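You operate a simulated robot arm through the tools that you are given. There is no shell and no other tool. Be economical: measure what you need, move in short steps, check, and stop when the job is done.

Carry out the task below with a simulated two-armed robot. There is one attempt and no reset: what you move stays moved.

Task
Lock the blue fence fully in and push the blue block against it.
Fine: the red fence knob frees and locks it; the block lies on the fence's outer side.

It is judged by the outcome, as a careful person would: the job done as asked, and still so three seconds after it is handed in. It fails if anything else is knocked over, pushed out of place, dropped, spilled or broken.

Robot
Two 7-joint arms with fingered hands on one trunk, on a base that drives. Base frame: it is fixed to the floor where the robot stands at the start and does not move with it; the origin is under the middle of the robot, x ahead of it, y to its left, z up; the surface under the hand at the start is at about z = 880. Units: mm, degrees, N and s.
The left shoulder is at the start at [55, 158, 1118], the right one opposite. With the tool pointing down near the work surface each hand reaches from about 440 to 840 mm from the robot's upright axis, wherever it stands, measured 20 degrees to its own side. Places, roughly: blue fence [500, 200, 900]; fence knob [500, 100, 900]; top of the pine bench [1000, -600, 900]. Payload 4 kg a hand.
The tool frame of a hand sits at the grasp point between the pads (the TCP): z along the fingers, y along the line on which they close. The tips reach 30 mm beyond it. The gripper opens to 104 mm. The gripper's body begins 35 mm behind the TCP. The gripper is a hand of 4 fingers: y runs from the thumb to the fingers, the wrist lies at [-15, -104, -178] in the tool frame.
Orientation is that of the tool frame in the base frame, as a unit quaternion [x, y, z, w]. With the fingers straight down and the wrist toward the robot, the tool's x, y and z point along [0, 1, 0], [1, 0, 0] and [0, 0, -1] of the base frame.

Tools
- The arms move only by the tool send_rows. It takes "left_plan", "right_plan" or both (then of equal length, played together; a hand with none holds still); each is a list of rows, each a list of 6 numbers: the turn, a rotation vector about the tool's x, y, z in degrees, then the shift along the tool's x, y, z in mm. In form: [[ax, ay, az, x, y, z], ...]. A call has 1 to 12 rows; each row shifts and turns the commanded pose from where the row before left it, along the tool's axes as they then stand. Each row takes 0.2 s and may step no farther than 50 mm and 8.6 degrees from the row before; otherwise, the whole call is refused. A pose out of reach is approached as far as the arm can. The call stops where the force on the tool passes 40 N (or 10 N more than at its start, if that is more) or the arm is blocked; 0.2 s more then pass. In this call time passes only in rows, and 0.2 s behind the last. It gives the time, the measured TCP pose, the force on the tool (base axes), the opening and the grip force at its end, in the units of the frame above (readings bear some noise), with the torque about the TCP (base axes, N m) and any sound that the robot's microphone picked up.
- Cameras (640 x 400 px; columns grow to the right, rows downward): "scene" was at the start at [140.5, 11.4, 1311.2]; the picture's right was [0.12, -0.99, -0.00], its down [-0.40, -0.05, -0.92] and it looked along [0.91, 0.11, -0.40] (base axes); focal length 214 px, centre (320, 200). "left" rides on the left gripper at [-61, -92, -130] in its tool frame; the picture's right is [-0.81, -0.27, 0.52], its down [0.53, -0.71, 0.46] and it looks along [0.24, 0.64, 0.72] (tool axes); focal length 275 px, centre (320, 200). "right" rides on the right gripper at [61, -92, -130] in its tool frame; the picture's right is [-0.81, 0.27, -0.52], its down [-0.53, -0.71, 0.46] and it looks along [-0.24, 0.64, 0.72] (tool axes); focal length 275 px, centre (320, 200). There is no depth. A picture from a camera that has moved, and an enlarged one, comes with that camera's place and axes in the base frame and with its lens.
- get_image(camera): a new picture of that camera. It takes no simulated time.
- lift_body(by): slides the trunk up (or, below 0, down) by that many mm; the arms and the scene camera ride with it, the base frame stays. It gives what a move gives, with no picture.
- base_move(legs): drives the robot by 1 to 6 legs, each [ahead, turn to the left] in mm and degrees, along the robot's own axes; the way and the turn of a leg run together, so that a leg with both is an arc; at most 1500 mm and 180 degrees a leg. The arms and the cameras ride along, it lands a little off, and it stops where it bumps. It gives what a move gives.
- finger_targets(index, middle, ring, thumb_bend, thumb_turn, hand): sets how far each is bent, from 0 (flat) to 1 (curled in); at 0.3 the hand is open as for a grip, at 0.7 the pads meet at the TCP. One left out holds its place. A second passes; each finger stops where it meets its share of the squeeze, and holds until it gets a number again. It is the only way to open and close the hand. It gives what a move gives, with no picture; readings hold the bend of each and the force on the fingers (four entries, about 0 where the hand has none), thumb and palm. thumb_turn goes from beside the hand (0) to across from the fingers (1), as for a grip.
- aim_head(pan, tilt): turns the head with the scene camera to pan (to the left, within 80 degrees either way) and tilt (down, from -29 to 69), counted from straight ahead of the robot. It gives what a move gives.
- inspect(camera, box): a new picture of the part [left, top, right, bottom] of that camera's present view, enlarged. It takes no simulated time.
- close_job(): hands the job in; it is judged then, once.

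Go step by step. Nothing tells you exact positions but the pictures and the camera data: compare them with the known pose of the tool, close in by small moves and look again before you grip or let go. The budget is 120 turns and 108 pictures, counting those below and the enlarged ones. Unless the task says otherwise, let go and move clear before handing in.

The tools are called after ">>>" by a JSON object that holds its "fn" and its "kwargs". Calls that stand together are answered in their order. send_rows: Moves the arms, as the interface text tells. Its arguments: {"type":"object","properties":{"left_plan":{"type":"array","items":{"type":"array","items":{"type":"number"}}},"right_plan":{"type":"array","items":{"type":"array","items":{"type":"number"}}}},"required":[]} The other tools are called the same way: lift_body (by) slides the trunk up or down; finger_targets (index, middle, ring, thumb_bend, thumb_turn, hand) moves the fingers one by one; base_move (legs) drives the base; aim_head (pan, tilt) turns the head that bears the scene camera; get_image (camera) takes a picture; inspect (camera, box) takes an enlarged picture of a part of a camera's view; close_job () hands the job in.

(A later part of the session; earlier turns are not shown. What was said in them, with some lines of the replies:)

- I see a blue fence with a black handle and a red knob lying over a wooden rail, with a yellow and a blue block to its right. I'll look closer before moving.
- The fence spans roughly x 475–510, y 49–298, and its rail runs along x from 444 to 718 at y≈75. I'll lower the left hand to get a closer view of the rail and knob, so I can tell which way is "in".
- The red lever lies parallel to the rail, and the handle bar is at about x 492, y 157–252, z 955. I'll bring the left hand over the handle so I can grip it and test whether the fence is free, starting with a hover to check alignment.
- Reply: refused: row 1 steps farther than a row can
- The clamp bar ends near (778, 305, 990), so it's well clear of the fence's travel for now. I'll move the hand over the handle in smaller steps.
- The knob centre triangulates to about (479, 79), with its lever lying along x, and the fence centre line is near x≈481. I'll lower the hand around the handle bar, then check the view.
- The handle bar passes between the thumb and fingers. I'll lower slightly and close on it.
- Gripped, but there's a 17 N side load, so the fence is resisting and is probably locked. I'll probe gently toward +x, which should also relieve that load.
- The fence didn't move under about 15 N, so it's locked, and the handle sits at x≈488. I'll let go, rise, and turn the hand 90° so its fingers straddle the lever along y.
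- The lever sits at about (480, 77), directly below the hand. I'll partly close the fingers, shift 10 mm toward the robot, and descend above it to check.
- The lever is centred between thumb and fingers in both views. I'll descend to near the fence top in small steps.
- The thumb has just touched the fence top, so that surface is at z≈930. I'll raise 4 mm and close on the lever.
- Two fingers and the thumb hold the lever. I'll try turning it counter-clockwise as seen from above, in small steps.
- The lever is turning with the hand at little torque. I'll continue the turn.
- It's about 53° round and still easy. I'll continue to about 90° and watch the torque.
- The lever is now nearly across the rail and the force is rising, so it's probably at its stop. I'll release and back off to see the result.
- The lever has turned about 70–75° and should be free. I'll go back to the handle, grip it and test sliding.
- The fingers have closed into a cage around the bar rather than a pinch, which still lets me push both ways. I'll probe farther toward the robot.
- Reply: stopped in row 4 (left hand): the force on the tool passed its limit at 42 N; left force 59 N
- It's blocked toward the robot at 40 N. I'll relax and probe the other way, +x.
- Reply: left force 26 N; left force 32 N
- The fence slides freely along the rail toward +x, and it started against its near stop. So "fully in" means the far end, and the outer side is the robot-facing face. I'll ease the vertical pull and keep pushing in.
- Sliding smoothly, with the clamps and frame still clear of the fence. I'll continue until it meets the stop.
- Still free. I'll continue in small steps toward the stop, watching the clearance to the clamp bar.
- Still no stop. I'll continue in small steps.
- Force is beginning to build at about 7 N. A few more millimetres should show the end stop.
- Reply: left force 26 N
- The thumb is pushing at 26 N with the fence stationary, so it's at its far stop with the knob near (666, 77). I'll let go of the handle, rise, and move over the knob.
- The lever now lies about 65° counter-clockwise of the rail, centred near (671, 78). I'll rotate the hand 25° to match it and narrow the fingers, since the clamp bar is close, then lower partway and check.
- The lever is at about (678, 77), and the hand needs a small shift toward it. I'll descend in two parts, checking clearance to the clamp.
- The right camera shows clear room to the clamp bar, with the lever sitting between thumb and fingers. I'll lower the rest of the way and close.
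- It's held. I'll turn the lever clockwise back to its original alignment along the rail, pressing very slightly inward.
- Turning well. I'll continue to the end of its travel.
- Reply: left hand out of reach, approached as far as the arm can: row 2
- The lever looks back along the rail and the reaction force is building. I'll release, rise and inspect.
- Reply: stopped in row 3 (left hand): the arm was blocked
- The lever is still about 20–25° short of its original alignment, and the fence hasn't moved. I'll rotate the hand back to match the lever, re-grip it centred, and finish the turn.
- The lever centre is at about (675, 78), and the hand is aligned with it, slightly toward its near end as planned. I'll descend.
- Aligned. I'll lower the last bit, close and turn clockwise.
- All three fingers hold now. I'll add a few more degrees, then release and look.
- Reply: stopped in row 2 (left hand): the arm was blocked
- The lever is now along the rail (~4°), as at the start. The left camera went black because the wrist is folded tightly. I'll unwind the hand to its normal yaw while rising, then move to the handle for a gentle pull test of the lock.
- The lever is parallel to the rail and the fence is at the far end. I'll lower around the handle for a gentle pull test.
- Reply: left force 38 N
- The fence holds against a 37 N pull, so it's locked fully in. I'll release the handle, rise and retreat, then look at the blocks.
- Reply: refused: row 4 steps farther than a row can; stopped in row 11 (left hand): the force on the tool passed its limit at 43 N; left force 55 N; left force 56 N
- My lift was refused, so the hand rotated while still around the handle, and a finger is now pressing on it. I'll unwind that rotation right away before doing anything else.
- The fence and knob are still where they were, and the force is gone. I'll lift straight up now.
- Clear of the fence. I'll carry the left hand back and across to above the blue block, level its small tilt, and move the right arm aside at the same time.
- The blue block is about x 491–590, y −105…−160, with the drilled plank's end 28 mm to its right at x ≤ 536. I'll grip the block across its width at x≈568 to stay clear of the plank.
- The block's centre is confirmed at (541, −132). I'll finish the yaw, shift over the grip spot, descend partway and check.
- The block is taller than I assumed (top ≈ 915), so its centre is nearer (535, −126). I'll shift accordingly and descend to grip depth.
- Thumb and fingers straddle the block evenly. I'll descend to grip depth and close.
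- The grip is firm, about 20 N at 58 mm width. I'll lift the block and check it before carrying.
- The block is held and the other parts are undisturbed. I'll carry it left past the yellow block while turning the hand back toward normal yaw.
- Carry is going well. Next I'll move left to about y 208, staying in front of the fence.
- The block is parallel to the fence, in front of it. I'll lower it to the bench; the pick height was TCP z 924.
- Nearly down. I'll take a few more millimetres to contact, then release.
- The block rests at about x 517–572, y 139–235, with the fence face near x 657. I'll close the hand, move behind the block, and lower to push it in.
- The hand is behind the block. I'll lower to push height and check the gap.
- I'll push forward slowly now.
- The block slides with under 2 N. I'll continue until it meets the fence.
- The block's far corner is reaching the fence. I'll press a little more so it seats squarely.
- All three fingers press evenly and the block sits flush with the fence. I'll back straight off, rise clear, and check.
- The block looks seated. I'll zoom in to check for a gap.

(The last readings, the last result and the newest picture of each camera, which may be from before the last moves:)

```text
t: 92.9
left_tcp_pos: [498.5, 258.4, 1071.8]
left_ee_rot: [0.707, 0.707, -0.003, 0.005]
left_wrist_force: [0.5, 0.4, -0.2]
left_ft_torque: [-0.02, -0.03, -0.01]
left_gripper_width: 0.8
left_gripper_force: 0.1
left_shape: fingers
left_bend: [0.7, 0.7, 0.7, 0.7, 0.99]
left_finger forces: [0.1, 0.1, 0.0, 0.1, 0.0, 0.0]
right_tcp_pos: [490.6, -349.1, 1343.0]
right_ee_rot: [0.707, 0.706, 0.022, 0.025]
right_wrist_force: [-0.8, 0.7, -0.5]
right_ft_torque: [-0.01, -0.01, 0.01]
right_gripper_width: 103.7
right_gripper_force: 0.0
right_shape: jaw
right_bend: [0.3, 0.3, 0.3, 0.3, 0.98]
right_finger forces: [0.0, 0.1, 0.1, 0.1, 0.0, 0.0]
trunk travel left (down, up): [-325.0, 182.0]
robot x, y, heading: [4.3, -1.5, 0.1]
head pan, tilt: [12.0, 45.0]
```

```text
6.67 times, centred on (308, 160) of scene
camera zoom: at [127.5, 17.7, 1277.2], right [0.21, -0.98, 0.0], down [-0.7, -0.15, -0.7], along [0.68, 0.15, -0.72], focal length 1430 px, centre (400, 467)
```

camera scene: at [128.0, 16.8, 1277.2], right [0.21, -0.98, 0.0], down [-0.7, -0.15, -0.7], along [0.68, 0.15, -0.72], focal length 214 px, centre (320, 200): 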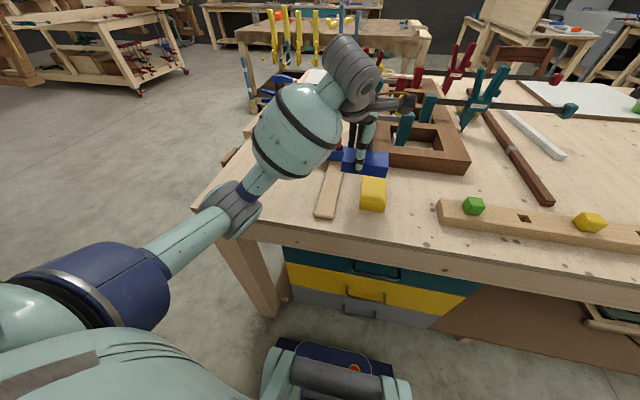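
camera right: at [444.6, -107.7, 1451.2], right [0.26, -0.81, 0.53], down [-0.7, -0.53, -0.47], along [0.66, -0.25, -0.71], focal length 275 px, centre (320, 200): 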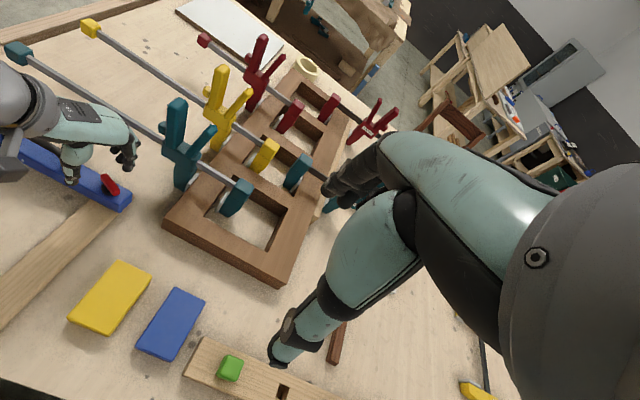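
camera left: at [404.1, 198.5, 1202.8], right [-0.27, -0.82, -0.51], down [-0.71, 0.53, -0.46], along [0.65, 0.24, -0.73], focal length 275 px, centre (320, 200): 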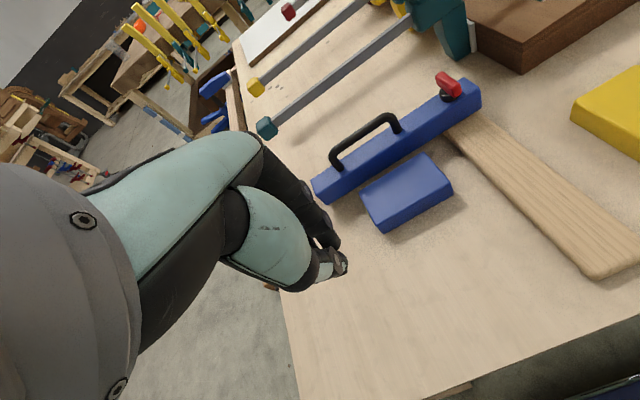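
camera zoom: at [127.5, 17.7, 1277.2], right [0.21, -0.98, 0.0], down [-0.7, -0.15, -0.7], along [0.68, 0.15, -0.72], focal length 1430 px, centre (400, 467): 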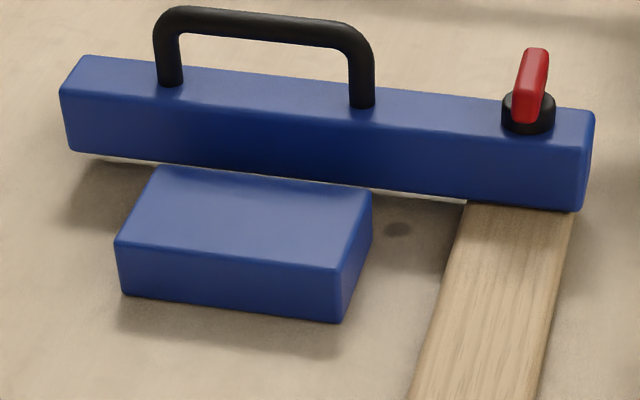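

There's still a gap of about 20 mm: the curled fingertips were probably riding on the block's top edge. I'll go back behind the block, lower than before, and push again.

>>> {"fn": "send_rows", "kwargs": {"left_plan": [[0, 0, 0, -34, 5, 0], [0, 0, 0, -34, 5, 0], [0, 0, 0, 0, 0, 45], [0, 0, 0, 0, 0, 45], [0, 0, 0, 0, 0, 45], [0, 0, 0, 0, 0, 12], [0, 0, 0, 0, 0, 5], [0, 0, 0, 0, 0, 4]]}}

>>> {"fn": "inspect", "kwargs": {"camera": "scene", "box": [240, 130, 368, 210]}}

```text
t: 94.7
left_tcp_pos: [508.3, 189.0, 918.0]
left_ee_rot: [0.707, 0.707, -0.002, 0.005]
left_wrist_force: [0.4, -0.7, -0.1]
left_ft_torque: [0.04, -0.01, -0.01]
left_gripper_width: 0.7
left_gripper_force: 0.1
left_shape: fingers
left_bend: [0.7, 0.7, 0.7, 0.7, 0.99]
left_finger forces: [0.0, 0.0, 0.0, 0.1, 0.1, 0.0]
right_tcp_pos: [489.8, -350.8, 1344.5]
right_ee_rot: [0.707, 0.706, 0.022, 0.024]
right_wrist_force: [0.3, 1.0, -0.6]
right_ft_torque: [-0.01, -0.01, 0.03]
right_gripper_width: 103.9
right_gripper_force: 0.1
right_shape: jaw
right_bend: [0.3, 0.3, 0.3, 0.3, 0.98]
right_finger forces: [0.0, 0.0, 0.0, 0.1, 0.0, 0.0]
trunk travel left (down, up): [-325.0, 182.0]
robot x, y, heading: [1.3, -2.0, -0.4]
head pan, tilt: [12.0, 45.0]
```

```text
5.00 times, centred on (304, 170) of scene
camera zoom: at [127.6, 16.9, 1277.2], right [0.21, -0.98, 0.0], down [-0.7, -0.15, -0.7], along [0.68, 0.15, -0.72], focal length 1072 px, centre (400, 350)
```

zoom: 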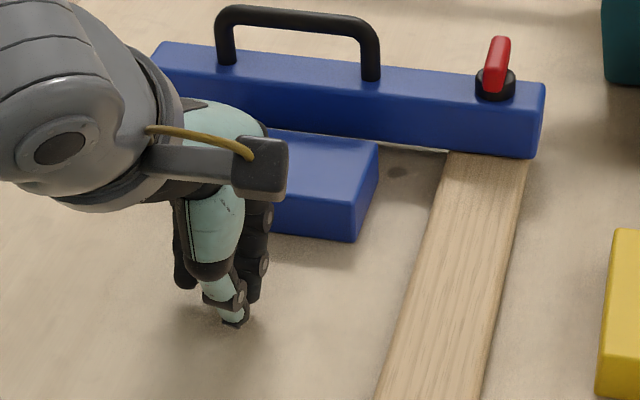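

The fingertips still clear the bench. I'll lower 10 mm more with contact sensing, then push.

>>> {"fn": "send_rows", "kwargs": {"left_plan": [[0, 0, 0, 0, 0, 5], [0, 0, 0, 0, 0, 4]]}}

>>> {"fn": "send_rows", "kwargs": {"left_plan": [[0, 0, 0, 0, 8, 0], [0, 0, 0, 0, 8, 0], [0, 0, 0, 0, 8, 0], [0, 0, 0, 0, 8, 0], [0, 0, 0, 0, 7, 0], [0, 0, 0, 0, 6, 0], [0, 0, 0, 0, 5, 0]]}}

>>> {"fn": "inspect", "kwargs": {"camera": "scene", "box": [240, 130, 368, 210]}}

```text
t: 95.3
left_tcp_pos: [506.7, 189.6, 912.3]
left_ee_rot: [0.706, 0.708, -0.001, 0.007]
left_wrist_force: [-1.8, 0.5, 12.6]
left_ft_torque: [-0.11, 0.21, -0.01]
left_gripper_width: 0.0
left_gripper_force: 6.8
left_shape: fingers
left_bend: [0.7, 0.7, 0.7, 0.7, 0.99]
left_finger forces: [0.2, 0.1, 0.1, 0.0, 13.6, 0.1]
right_tcp_pos: [488.4, -350.7, 1344.4]
right_ee_rot: [0.708, 0.705, 0.023, 0.025]
right_wrist_force: [0.7, 0.6, 0.4]
right_ft_torque: [-0.04, 0.0, 0.0]
right_gripper_width: 103.6
right_gripper_force: 0.1
right_shape: jaw
right_bend: [0.3, 0.3, 0.3, 0.3, 0.98]
right_finger forces: [0.0, 0.0, 0.0, 0.0, 0.1, 0.1]
trunk travel left (down, up): [-325.0, 182.0]
robot x, y, heading: [0.7, 1.3, 0.0]
head pan, tilt: [12.0, 45.0]
```

```text
t: 96.9
left_tcp_pos: [554.6, 189.3, 911.9]
left_ee_rot: [0.707, 0.707, -0.001, 0.006]
left_wrist_force: [-14.5, 0.2, 30.2]
left_ft_torque: [-0.13, 1.71, -0.02]
left_gripper_width: 31.3
left_gripper_force: 15.6
left_shape: fingers
left_bend: [0.7, 0.7, 0.7, 0.53, 0.98]
left_finger forces: [0.0, 1.2, 0.0, 0.1, 29.7, 0.0]
right_tcp_pos: [486.5, -352.6, 1345.0]
right_ee_rot: [0.707, 0.706, 0.024, 0.026]
right_wrist_force: [0.6, 0.1, -0.4]
right_ft_torque: [0.01, 0.03, 0.0]
right_gripper_width: 103.7
right_gripper_force: 0.0
right_shape: jaw
right_bend: [0.3, 0.3, 0.3, 0.3, 0.98]
right_finger forces: [0.1, 0.1, 0.0, 0.1, 0.0, 0.0]
trunk travel left (down, up): [-325.0, 182.0]
robot x, y, heading: [-1.2, 2.9, 0.2]
head pan, tilt: [12.0, 45.0]
```

```text
5.00 times, centred on (304, 170) of scene
camera zoom: at [122.1, 15.6, 1277.8], right [0.21, -0.98, 0.0], down [-0.7, -0.15, -0.7], along [0.69, 0.15, -0.71], focal length 1072 px, centre (400, 350)
```

zoom: 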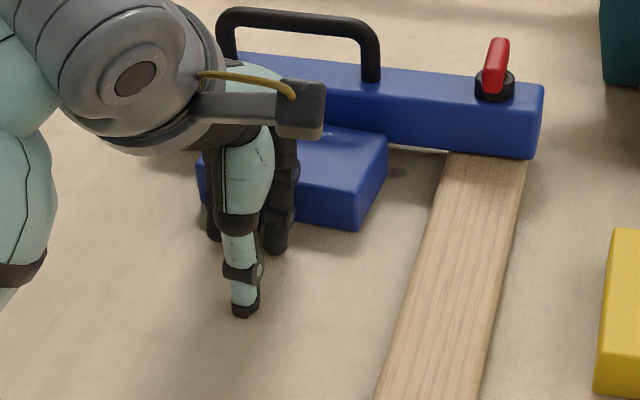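

The thumb was dragging on the bench. I'll raise 7 mm so it clears and continue pushing.

>>> {"fn": "send_rows", "kwargs": {"left_plan": [[0, 0, 0, 0, -6, -8], [0, 0, 0, 0, 6, 0], [0, 0, 0, 0, 6, 0], [0, 0, 0, 0, 6, 0], [0, 0, 0, 0, 6, 0], [0, 0, 0, 0, 5, 0], [0, 0, 0, 0, 5, 0]]}}

>>> {"fn": "inspect", "kwargs": {"camera": "scene", "box": [240, 130, 368, 210]}}

```text
t: 98.5
left_tcp_pos: [582.7, 189.2, 921.6]
left_ee_rot: [0.707, 0.707, 0.0, 0.008]
left_wrist_force: [-31.4, -1.0, 18.6]
left_ft_torque: [0.12, 0.1, 0.25]
left_gripper_width: 0.1
left_gripper_force: 16.8
left_shape: fingers
left_bend: [0.7, 0.72, 0.72, 0.68, 0.99]
left_finger forces: [11.4, 12.6, 10.9, 0.1, 0.1, 0.0]
right_tcp_pos: [484.2, -351.9, 1345.1]
right_ee_rot: [0.707, 0.706, 0.024, 0.026]
right_wrist_force: [-0.2, 0.2, -0.7]
right_ft_torque: [-0.02, -0.01, 0.01]
right_gripper_width: 103.9
right_gripper_force: 0.0
right_shape: jaw
right_bend: [0.3, 0.3, 0.3, 0.3, 0.98]
right_finger forces: [0.0, 0.0, 0.0, 0.1, 0.0, 0.1]
trunk travel left (down, up): [-325.0, 182.0]
robot x, y, heading: [-1.9, 0.4, -0.0]
head pan, tilt: [12.0, 45.0]
```

```text
5.00 times, centred on (304, 170) of scene
camera zoom: at [119.3, 16.1, 1278.1], right [0.21, -0.98, 0.0], down [-0.7, -0.15, -0.7], along [0.69, 0.15, -0.71], focal length 1072 px, centre (400, 350)
```

zoom: 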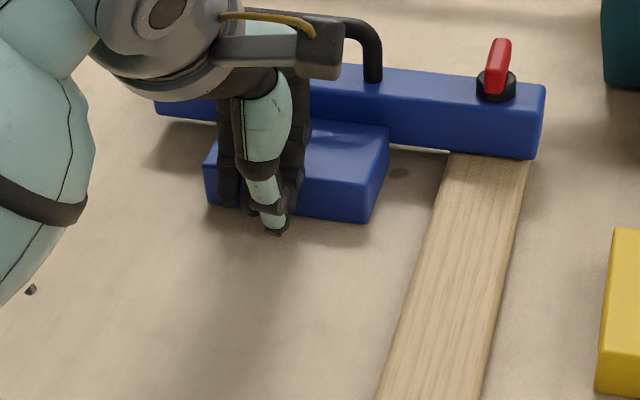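

The push force is now 31 N, spread evenly over three fingers, and the block's top edge overlaps the fence face, so it's in contact. I'll back off gently and check that it stays.

>>> {"fn": "send_rows", "kwargs": {"left_plan": [[0, 0, 0, 0, -5, 0], [0, 0, 0, 0, -8, 0], [0, 0, 0, 0, -20, 0], [0, 0, 0, 0, -35, 0], [0, 0, 0, 0, -20, -30], [0, 0, 0, 0, 0, -45], [0, 0, 0, 0, 0, -45], [0, 0, 0, 40, 0, -20], [0, 0, 0, 40, 0, 0]]}}

>>> {"fn": "inspect", "kwargs": {"camera": "scene", "box": [240, 130, 368, 210]}}

>>> {"fn": "inspect", "kwargs": {"camera": "left", "box": [300, 80, 510, 220]}}

```text
t: 100.5
left_tcp_pos: [497.9, 272.6, 1051.6]
left_ee_rot: [0.706, 0.708, -0.003, 0.006]
left_wrist_force: [-0.6, 0.4, -0.5]
left_ft_torque: [-0.01, 0.02, 0.03]
left_gripper_width: 0.9
left_gripper_force: 0.1
left_shape: fingers
left_bend: [0.7, 0.7, 0.7, 0.7, 0.99]
left_finger forces: [0.0, 0.0, 0.1, 0.0, 0.1, 0.0]
right_tcp_pos: [490.6, -348.2, 1343.8]
right_ee_rot: [0.708, 0.706, 0.022, 0.025]
right_wrist_force: [0.0, -0.5, 0.9]
right_ft_torque: [-0.04, 0.0, 0.01]
right_gripper_width: 104.0
right_gripper_force: 0.0
right_shape: jaw
right_bend: [0.3, 0.3, 0.3, 0.3, 0.98]
right_finger forces: [0.1, 0.1, 0.1, 0.1, 0.0, 0.1]
trunk travel left (down, up): [-325.0, 182.0]
robot x, y, heading: [-2.0, 0.5, 0.2]
head pan, tilt: [12.0, 45.0]
```

```text
5.00 times, centred on (304, 170) of scene
camera zoom: at [127.2, 18.1, 1277.2], right [0.21, -0.98, 0.0], down [-0.7, -0.15, -0.7], along [0.68, 0.15, -0.72], focal length 1072 px, centre (400, 350)
```

zoom: 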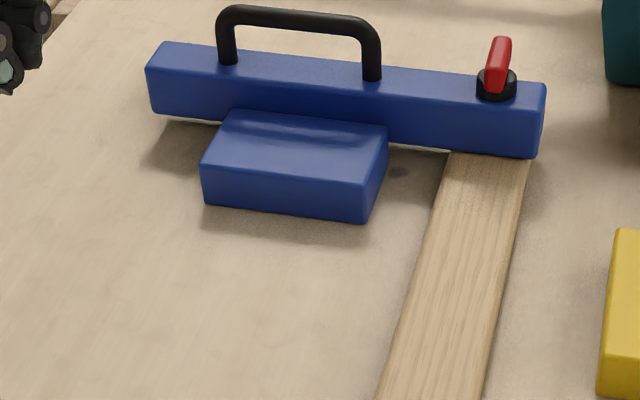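

```text
2.86 times, centred on (405, 150) of left
camera zoom: at [405.2, 212.9, 1183.6], right [-0.27, -0.82, -0.51], down [-0.71, 0.53, -0.46], along [0.65, 0.24, -0.73], focal length 786 px, centre (77, 343)
```

zoom: 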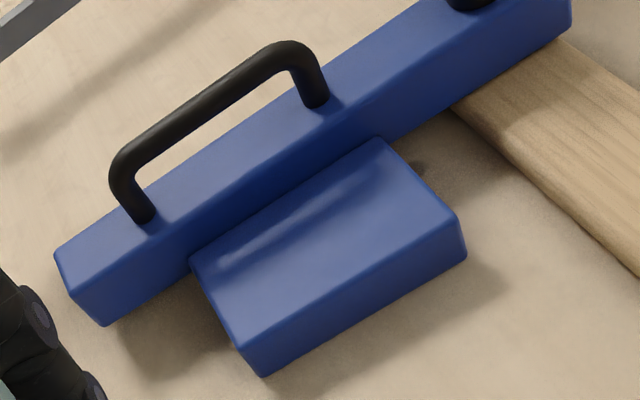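

The block's top edge overlaps the fence face equally at both ends, so it's flush. The knob is locked along the rail, the fence is at its far stop, and the hands are clear with nothing else disturbed.

>>> {"fn": "close_job", "kwargs": {}}

```text
The job is handed in.
```

I slid the blue fence fully in to its far stop and locked it with the red knob. It held against a pull of about 37 N. I then placed the blue block in front of it and pushed it against the side facing the robot.

- **Direction:** I took "fully in" to mean away from the robot, because the fence started hard against its near stop. That makes the robot-facing side its outer side.
- **Contact:** The first push left a gap of about 20 mm, so I pushed again to about 31 N. The last pictures show the block flush along the fence.
- **Handle knock:** While I was letting go after the pull test, the left hand pressed on the fence handle with up to 59 N. The fence and knob looked unmoved afterwards, but I did not repeat the pull test.
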